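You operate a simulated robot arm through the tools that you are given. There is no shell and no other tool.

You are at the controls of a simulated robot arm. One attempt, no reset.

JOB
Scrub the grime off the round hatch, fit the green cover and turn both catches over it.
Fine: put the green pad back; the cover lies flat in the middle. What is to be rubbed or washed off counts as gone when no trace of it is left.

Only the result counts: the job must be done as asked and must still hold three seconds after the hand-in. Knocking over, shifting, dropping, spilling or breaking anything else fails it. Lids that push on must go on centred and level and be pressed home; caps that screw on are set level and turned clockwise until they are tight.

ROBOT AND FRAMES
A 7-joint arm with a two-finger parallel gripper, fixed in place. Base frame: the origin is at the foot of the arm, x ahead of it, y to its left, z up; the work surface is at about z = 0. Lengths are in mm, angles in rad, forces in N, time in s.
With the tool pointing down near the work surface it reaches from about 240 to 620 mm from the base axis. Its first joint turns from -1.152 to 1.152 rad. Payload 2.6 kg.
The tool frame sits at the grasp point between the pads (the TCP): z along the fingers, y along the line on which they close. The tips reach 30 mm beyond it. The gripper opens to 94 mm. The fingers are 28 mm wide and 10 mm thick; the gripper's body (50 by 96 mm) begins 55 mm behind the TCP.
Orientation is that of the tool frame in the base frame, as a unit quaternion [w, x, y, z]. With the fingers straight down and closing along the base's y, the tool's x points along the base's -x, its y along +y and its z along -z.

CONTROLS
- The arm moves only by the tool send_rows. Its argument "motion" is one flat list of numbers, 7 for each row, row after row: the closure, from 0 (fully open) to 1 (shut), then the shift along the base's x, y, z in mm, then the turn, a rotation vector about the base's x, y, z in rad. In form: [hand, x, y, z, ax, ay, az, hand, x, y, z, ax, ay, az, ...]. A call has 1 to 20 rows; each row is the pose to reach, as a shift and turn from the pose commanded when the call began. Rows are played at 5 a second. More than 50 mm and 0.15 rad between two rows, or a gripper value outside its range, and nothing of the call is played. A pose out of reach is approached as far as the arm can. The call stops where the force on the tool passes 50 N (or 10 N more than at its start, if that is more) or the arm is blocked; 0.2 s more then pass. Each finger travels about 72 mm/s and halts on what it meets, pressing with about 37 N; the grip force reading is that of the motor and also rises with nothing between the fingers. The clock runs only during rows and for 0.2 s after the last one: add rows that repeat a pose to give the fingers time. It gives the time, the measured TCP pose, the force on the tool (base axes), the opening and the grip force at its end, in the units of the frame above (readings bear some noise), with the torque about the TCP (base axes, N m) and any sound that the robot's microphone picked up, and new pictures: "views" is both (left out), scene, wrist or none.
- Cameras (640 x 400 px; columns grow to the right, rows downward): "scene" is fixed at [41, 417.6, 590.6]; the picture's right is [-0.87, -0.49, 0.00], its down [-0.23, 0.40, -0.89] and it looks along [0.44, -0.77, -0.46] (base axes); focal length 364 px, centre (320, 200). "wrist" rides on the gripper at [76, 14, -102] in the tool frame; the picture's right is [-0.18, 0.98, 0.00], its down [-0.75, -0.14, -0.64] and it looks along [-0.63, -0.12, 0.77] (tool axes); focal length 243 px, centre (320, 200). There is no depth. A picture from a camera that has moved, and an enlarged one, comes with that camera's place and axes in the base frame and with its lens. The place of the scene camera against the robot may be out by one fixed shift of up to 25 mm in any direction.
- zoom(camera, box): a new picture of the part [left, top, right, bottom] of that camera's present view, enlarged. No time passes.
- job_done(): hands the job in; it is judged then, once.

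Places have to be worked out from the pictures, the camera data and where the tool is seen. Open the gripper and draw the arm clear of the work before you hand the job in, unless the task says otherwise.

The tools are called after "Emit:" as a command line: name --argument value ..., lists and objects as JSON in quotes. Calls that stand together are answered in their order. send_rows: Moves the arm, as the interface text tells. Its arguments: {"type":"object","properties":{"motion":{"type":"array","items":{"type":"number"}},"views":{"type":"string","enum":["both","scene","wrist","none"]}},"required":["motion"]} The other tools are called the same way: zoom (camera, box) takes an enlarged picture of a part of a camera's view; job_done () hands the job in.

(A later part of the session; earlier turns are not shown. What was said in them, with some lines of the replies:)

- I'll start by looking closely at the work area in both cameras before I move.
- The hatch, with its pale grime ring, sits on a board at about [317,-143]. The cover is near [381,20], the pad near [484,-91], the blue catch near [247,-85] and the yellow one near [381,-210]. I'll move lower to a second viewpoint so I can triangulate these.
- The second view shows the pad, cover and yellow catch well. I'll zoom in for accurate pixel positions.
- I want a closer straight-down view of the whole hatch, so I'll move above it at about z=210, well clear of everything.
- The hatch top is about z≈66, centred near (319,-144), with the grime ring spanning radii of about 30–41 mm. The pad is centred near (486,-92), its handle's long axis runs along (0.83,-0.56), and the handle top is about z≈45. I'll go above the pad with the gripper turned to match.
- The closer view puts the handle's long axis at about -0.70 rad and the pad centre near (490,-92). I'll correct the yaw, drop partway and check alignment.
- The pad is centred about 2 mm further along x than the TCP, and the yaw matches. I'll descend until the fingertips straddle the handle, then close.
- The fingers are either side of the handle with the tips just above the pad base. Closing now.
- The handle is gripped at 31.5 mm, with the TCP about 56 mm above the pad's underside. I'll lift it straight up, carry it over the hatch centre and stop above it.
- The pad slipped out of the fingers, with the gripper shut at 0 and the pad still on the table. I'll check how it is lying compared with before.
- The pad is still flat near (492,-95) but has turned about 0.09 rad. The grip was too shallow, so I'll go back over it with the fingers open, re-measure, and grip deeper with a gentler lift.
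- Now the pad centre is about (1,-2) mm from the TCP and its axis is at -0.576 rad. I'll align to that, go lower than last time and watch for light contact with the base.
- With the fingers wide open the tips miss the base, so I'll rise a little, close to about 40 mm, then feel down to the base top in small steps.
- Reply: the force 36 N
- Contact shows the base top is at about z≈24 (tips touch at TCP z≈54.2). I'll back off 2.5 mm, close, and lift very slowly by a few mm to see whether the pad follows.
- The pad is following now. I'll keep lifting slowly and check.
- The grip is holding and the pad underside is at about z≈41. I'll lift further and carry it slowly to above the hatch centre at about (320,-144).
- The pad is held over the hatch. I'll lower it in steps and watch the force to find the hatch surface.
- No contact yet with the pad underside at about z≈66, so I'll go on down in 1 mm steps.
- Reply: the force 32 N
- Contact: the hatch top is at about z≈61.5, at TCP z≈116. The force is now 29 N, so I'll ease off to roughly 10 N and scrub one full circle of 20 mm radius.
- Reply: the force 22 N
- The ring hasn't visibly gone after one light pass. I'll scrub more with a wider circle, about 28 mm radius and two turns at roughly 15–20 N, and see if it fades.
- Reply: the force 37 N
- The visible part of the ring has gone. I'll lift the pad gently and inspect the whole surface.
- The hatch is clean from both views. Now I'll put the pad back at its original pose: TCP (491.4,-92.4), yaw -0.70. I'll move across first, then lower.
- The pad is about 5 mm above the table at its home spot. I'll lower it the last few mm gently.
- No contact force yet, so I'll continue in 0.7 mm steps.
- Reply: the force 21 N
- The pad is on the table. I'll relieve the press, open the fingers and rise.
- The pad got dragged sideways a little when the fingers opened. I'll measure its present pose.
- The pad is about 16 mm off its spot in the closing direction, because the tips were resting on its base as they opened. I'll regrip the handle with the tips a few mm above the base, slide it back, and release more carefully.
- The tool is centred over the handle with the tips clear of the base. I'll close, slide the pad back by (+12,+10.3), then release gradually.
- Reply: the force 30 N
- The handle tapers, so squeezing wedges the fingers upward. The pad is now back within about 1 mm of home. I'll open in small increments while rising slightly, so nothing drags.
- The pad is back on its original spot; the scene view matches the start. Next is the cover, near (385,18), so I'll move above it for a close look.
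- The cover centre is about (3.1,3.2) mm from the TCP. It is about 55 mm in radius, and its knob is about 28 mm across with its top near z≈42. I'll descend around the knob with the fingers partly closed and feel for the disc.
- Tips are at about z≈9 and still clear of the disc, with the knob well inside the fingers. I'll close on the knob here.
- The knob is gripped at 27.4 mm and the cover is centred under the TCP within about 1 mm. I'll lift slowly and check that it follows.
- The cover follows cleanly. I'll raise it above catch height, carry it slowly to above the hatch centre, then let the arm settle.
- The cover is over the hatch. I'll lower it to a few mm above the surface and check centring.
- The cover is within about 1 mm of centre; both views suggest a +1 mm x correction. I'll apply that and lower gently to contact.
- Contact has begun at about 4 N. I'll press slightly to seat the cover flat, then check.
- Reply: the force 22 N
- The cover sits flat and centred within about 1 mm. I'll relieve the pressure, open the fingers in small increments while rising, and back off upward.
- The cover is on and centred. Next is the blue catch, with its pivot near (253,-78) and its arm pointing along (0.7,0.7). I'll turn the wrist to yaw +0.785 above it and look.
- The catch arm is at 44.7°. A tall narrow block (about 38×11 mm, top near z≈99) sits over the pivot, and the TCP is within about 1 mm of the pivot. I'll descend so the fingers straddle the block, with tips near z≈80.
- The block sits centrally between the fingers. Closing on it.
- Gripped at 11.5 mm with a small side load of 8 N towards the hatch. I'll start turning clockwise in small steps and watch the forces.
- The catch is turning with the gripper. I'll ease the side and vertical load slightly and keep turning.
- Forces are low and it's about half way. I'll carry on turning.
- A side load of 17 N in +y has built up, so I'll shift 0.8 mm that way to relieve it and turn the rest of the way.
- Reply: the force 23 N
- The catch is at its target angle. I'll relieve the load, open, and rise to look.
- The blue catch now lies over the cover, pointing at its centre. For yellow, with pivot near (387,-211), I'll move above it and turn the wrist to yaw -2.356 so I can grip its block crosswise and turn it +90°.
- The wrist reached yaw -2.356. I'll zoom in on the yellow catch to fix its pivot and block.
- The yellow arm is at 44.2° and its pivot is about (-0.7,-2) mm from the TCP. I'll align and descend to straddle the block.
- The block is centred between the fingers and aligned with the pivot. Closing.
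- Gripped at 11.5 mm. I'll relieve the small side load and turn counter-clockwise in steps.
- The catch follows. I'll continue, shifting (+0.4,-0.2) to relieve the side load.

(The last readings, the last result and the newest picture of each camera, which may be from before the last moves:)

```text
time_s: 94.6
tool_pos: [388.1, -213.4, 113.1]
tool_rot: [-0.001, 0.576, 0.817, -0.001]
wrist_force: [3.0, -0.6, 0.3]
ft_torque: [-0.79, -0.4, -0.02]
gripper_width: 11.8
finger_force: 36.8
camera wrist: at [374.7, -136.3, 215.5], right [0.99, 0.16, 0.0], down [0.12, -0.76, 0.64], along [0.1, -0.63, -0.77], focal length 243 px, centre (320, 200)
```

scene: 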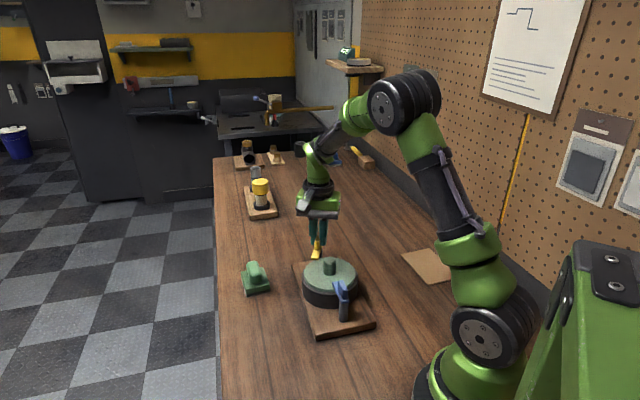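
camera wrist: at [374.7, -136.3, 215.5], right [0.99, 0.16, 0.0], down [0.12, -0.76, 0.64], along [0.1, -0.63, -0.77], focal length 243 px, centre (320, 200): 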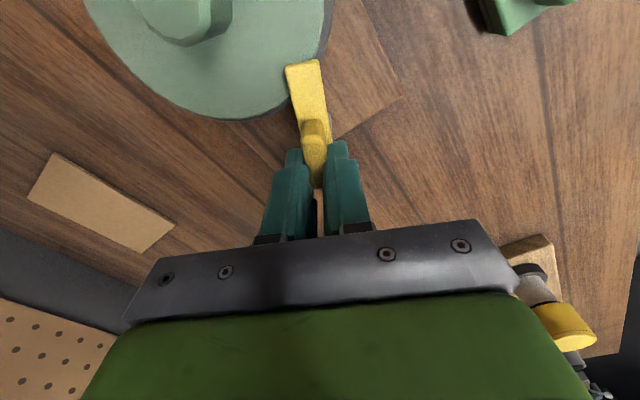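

Side forces are small and the arm is moving over the cover edge. I'll turn the remaining 0.43 rad.

Emit:
send_rows --motion '[1, 0.1, 0, 0, 0, 0, 0.1, 1, 0.1, 0, 0, 0, 0, 0.2, 1, 0.1, 0, 0, 0, 0, 0.32, 1, 0.1, 0, 0, 0, 0, 0.43, 1, 0.1, 0, 0, 0, 0, 0.43]' --views "both"

Emit:
zoom --camera "wrist" --box '[180, 0, 400, 180]'

```text
time_s: 95.8
tool_pos: [388.4, -212.2, 112.7]
tool_rot: [-0.001, 0.389, 0.921, 0.001]
wrist_force: [-6.1, 6.2, -0.2]
ft_torque: [-0.04, -0.06, 0.03]
gripper_width: 11.5
finger_force: 36.9
camera wrist: at [344.3, -148.2, 215.5], right [0.83, 0.55, 0.0], down [0.43, -0.64, 0.64], along [0.35, -0.53, -0.77], focal length 243 px, centre (320, 200)
```

scene: 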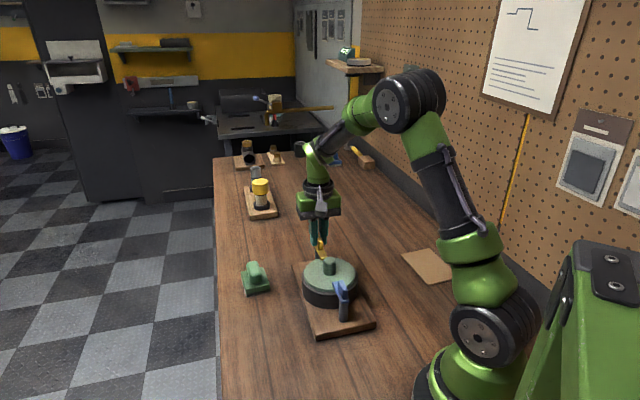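
wrist: 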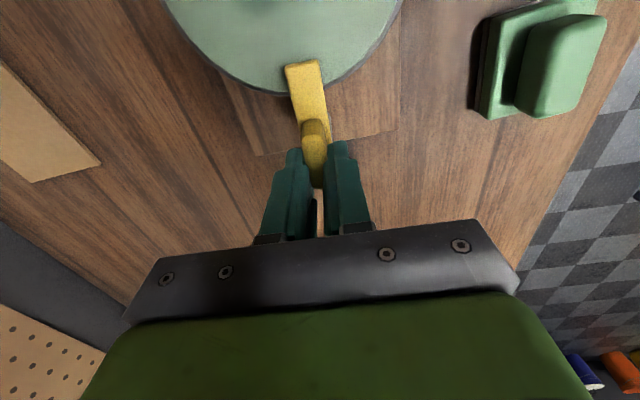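

```text
2.22 times, centred on (290, 90) of wrist
camera zoom: at [344.3, -148.2, 215.5], right [0.83, 0.55, 0.0], down [0.43, -0.64, 0.64], along [0.35, -0.53, -0.77], focal length 539 px, centre (387, 444)
```

zoom: 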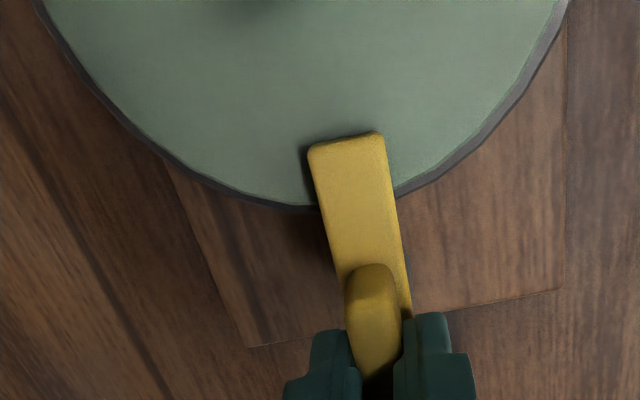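

The yellow catch now lies over the cover edge, pointing at the centre. I'll relieve, open and rise, then check everything.

Emit:
send_rows --motion '[1, -0.3, 0.3, 0.2, 0, 0, 0, 0.8, -0.3, 0.3, 0.2, 0, 0, 0, 0.7, -0.3, 0.3, 0.5, 0, 0, 0, 0.65, -0.3, 0.3, 2, 0, 0, 0, 0.6, -0.3, 0.3, 10, 0, 0, 0, 0.6, -0.3, 0.3, 25, 0, 0, 0, 0.6, -0.3, 0.3, 45, 0, 0, 0, 0.6, -0.3, 0.3, 75, 0, 0, 0, 0.6, -0.3, 0.3, 100, 0, 0, 0, 0.6, -0.3, 0.3, 100, 0, 0, 0]'

Emit:
zoom --camera "scene" --box '[230, 220, 390, 360]'

Emit:
zoom --camera "wrist" --box '[200, 0, 440, 180]'

```text
time_s: 98.0
tool_pos: [387.5, -212.8, 214.1]
tool_rot: [0.0, 0.39, 0.921, 0.0]
wrist_force: [-0.4, -0.2, -1.1]
ft_torque: [0.01, 0.01, 0.04]
gripper_width: 37.8
finger_force: 0.0
camera wrist: at [343.7, -147.9, 316.2], right [0.83, 0.55, 0.0], down [0.42, -0.64, 0.64], along [0.35, -0.54, -0.77], focal length 243 px, centre (320, 200)
```

scene: 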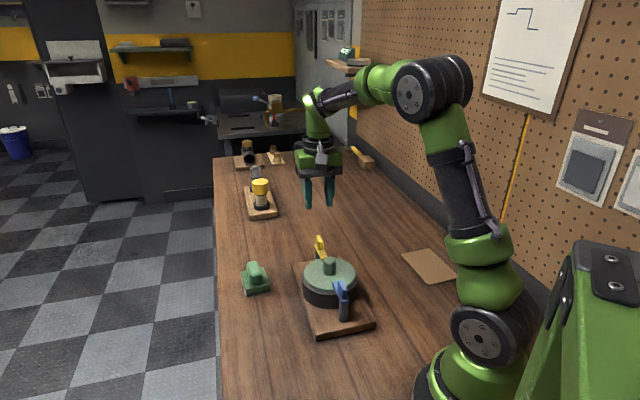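
wrist: 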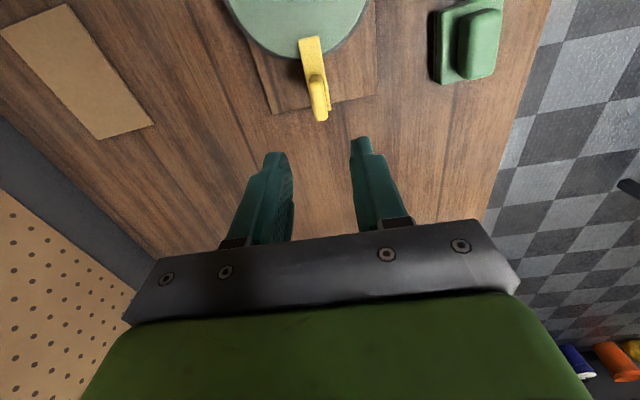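

```text
2.86 times, centred on (310, 290) of scene
camera zoom: at [41.0, 417.6, 590.6], right [-0.87, -0.49, 0.0], down [-0.23, 0.4, -0.89], along [0.44, -0.77, -0.46], focal length 1040 px, centre (349, -57)
```

zoom: 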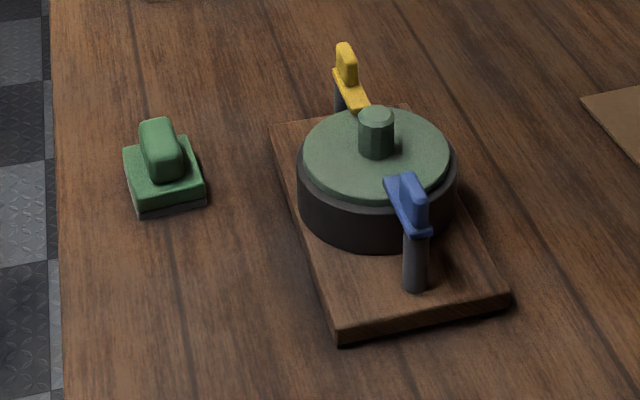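

```text
2.22 times, centred on (320, 90) of wrist
camera zoom: at [343.7, -147.9, 316.2], right [0.83, 0.55, 0.0], down [0.42, -0.64, 0.64], along [0.35, -0.54, -0.77], focal length 539 px, centre (320, 444)
```

zoom: 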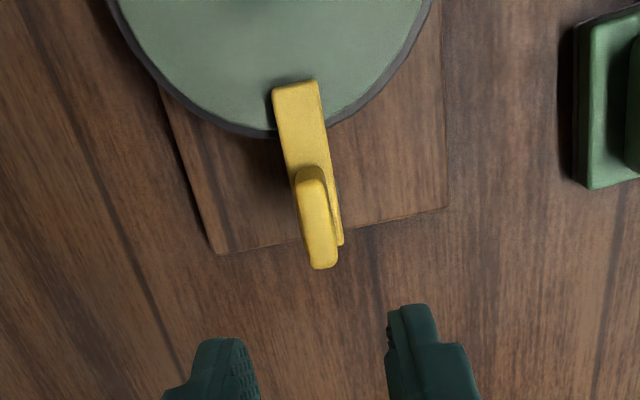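

Both catches lie over the cover. I'll compare the board's position with an earlier identical zoom, and take an overhead view to confirm the cover is centred.

Emit:
zoom --camera "scene" --box '[280, 240, 380, 330]'

Emit:
send_rows --motion '[0.6, -12, 12, 20, 0, 0, 0.1, 0.6, -25, 25, 40, 0, 0, 0.2, 0.6, -40, 40, 60, 0, 0, 0.3, 0.6, -55, 55, 80, 0, 0, 0.4, 0.6, -70, 70, 100, 0, 0, 0.5, 0.6, -80, 75, 110, 0, 0, 0.6, 0.6, -80, 75, 110, 0, 0, 0.7, 0.6, -80, 75, 110, 0, 0, 0.79, 0.6, -80, 75, 110, 0, 0, 0.79]'

Emit:
zoom --camera "wrist" --box '[220, 10, 440, 190]'

```text
4.44 times, centred on (330, 285) of scene
camera zoom: at [41.0, 417.6, 590.6], right [-0.87, -0.49, 0.0], down [-0.23, 0.4, -0.89], along [0.44, -0.77, -0.46], focal length 1618 px, centre (276, -178)
```

zoom: 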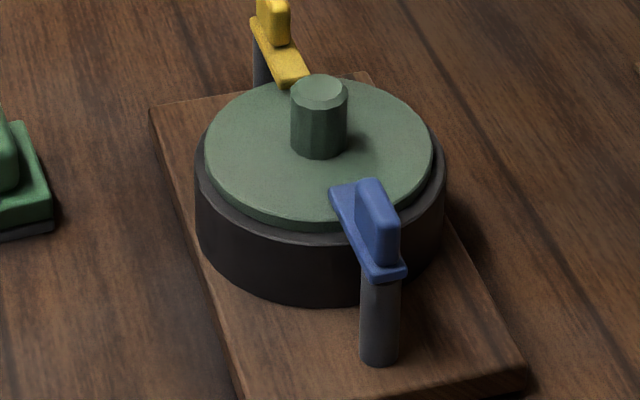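

```text
time_s: 100.0
tool_pos: [309.4, -138.1, 322.7]
tool_rot: [0.0, 0.004, 1.0, 0.0]
wrist_force: [0.1, 0.6, -0.6]
ft_torque: [-0.02, 0.04, 0.01]
gripper_width: 37.5
finger_force: 0.0
camera wrist: at [231.5, -123.4, 425.4], right [0.19, 0.98, 0.0], down [0.75, -0.15, 0.64], along [0.63, -0.12, -0.77], focal length 243 px, centre (320, 200)
```

scene: 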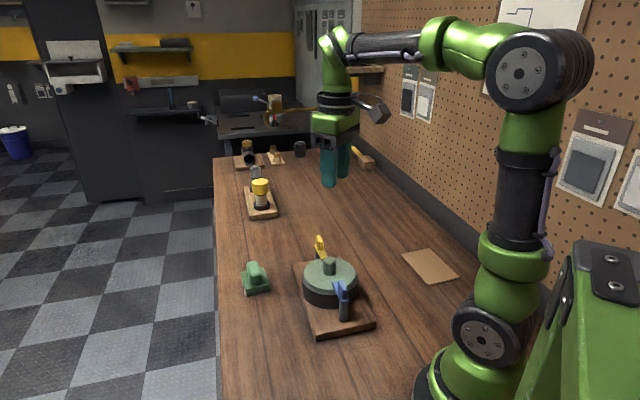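
wrist: 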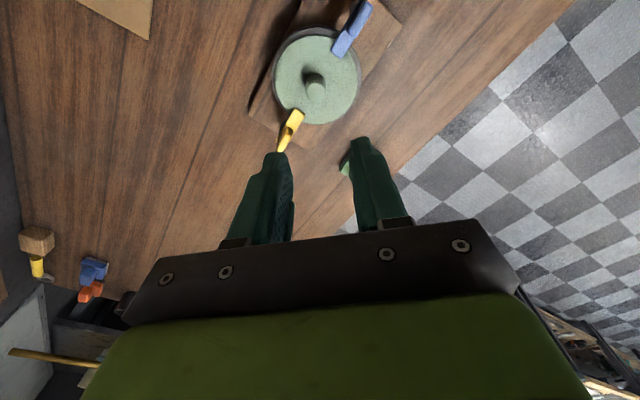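

```text
2.22 times, centred on (330, 100) of wrist
camera zoom: at [231.5, -123.4, 425.4], right [0.19, 0.98, 0.0], down [0.75, -0.15, 0.64], along [0.63, -0.12, -0.77], focal length 539 px, centre (298, 422)
```

zoom: 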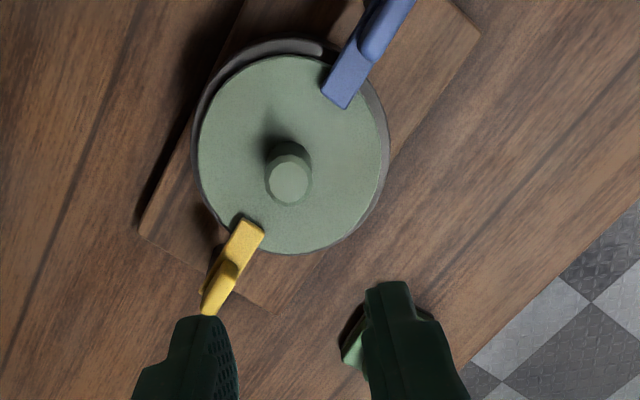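

Yellow is at about 134° and blue at about -46°, each pointing at the hatch centre and overlapping the flat, centred cover by about 11 mm. The pad is at home. I'll open the gripper fully and withdraw towards the start pose.

Emit:
send_rows --motion '[0.4, -10, 0, 20, 0, 0, 0, 0.2, -20, 0, 45, 0, 0, 0, 0, -35, 0, 70, 0, 0, 0, 0, -48, 0, 95, 0, 0, 0, 0, -50, 0, 108, 0, 0, 0, 0, -50, 0, 108, 0, 0, 0, 0, -50, 0, 108, 0, 0, 0]'

Emit:
zoom --camera "scene" --box '[230, 220, 390, 360]'

Emit:
zoom --camera "wrist" --box '[250, 0, 450, 180]'

```text
time_s: 101.6
tool_pos: [256.8, -137.1, 429.8]
tool_rot: [0.0, 0.005, 1.0, 0.0]
wrist_force: [0.0, 1.2, 0.0]
ft_torque: [0.0, 0.0, -0.04]
gripper_width: 94.0
finger_force: 0.1
camera wrist: at [180.7, -123.5, 532.9], right [0.19, 0.98, 0.0], down [0.75, -0.15, 0.64], along [0.63, -0.12, -0.77], focal length 243 px, centre (320, 200)
```

scene: 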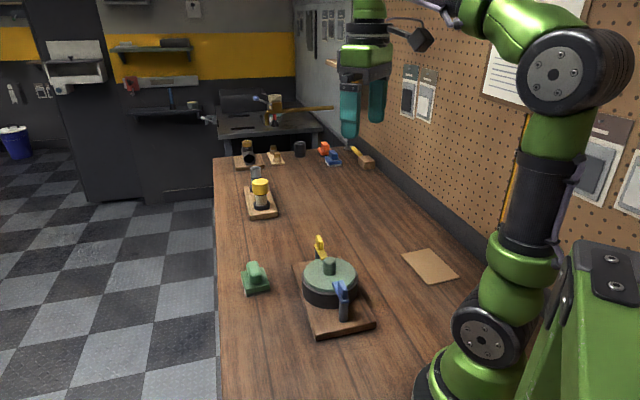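
wrist: 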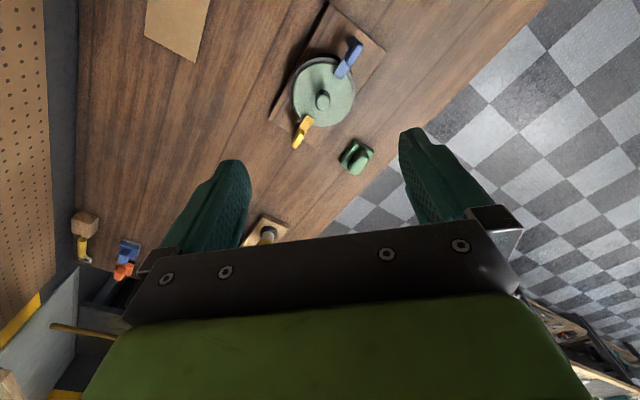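

```text
2.86 times, centred on (310, 290) of scene
camera zoom: at [41.0, 417.6, 590.6], right [-0.87, -0.49, 0.0], down [-0.23, 0.4, -0.89], along [0.44, -0.77, -0.46], focal length 1040 px, centre (349, -57)
```

zoom: 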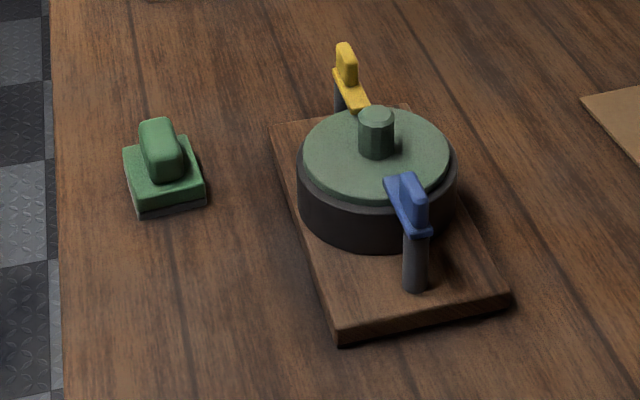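

```text
2.22 times, centred on (350, 90) of wrist
camera zoom: at [180.7, -123.5, 532.9], right [0.19, 0.98, 0.0], down [0.75, -0.15, 0.64], along [0.63, -0.12, -0.77], focal length 539 px, centre (253, 444)
```

zoom: 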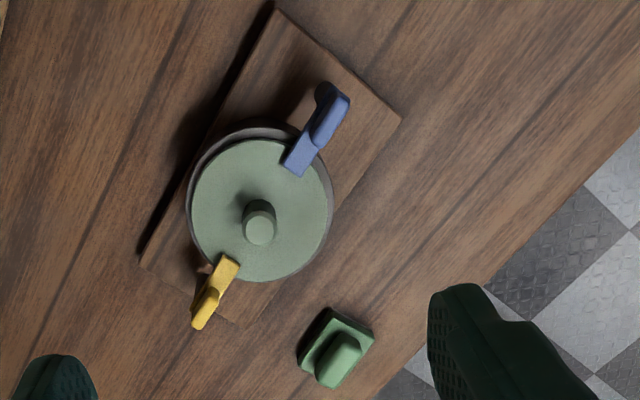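

Everything looks right: the hatch was scrubbed clean, the cover is flat and centred, both catches are over it, and the pad is back. The arm is clear with the gripper open, so I'm handing in.

Emit:
job_done

```text
The job is handed in.
```

I scrubbed the hatch clean, fitted the green cover and turned both catches over it, then handed the job in. I haven't seen the judge's result.

- **Grime:** no trace was left in either camera view when I checked, before the cover went on.
- **Cover:** it lies flat, within about 1 mm of the hatch centre, and each catch overlaps its edge by about 11 mm.
- **Green pad:** it is back on its original spot to within about 1 mm. It slipped out of the gripper on the first lift and got dragged about 16 mm when I first released it, so I had to move it back.
- **Board:** comparing views, it seems to have shifted about 1.7 mm, some time between the end of scrubbing and the catches being turned. I left it as it was.

The gripper is open and the arm is clear, back near its start position.
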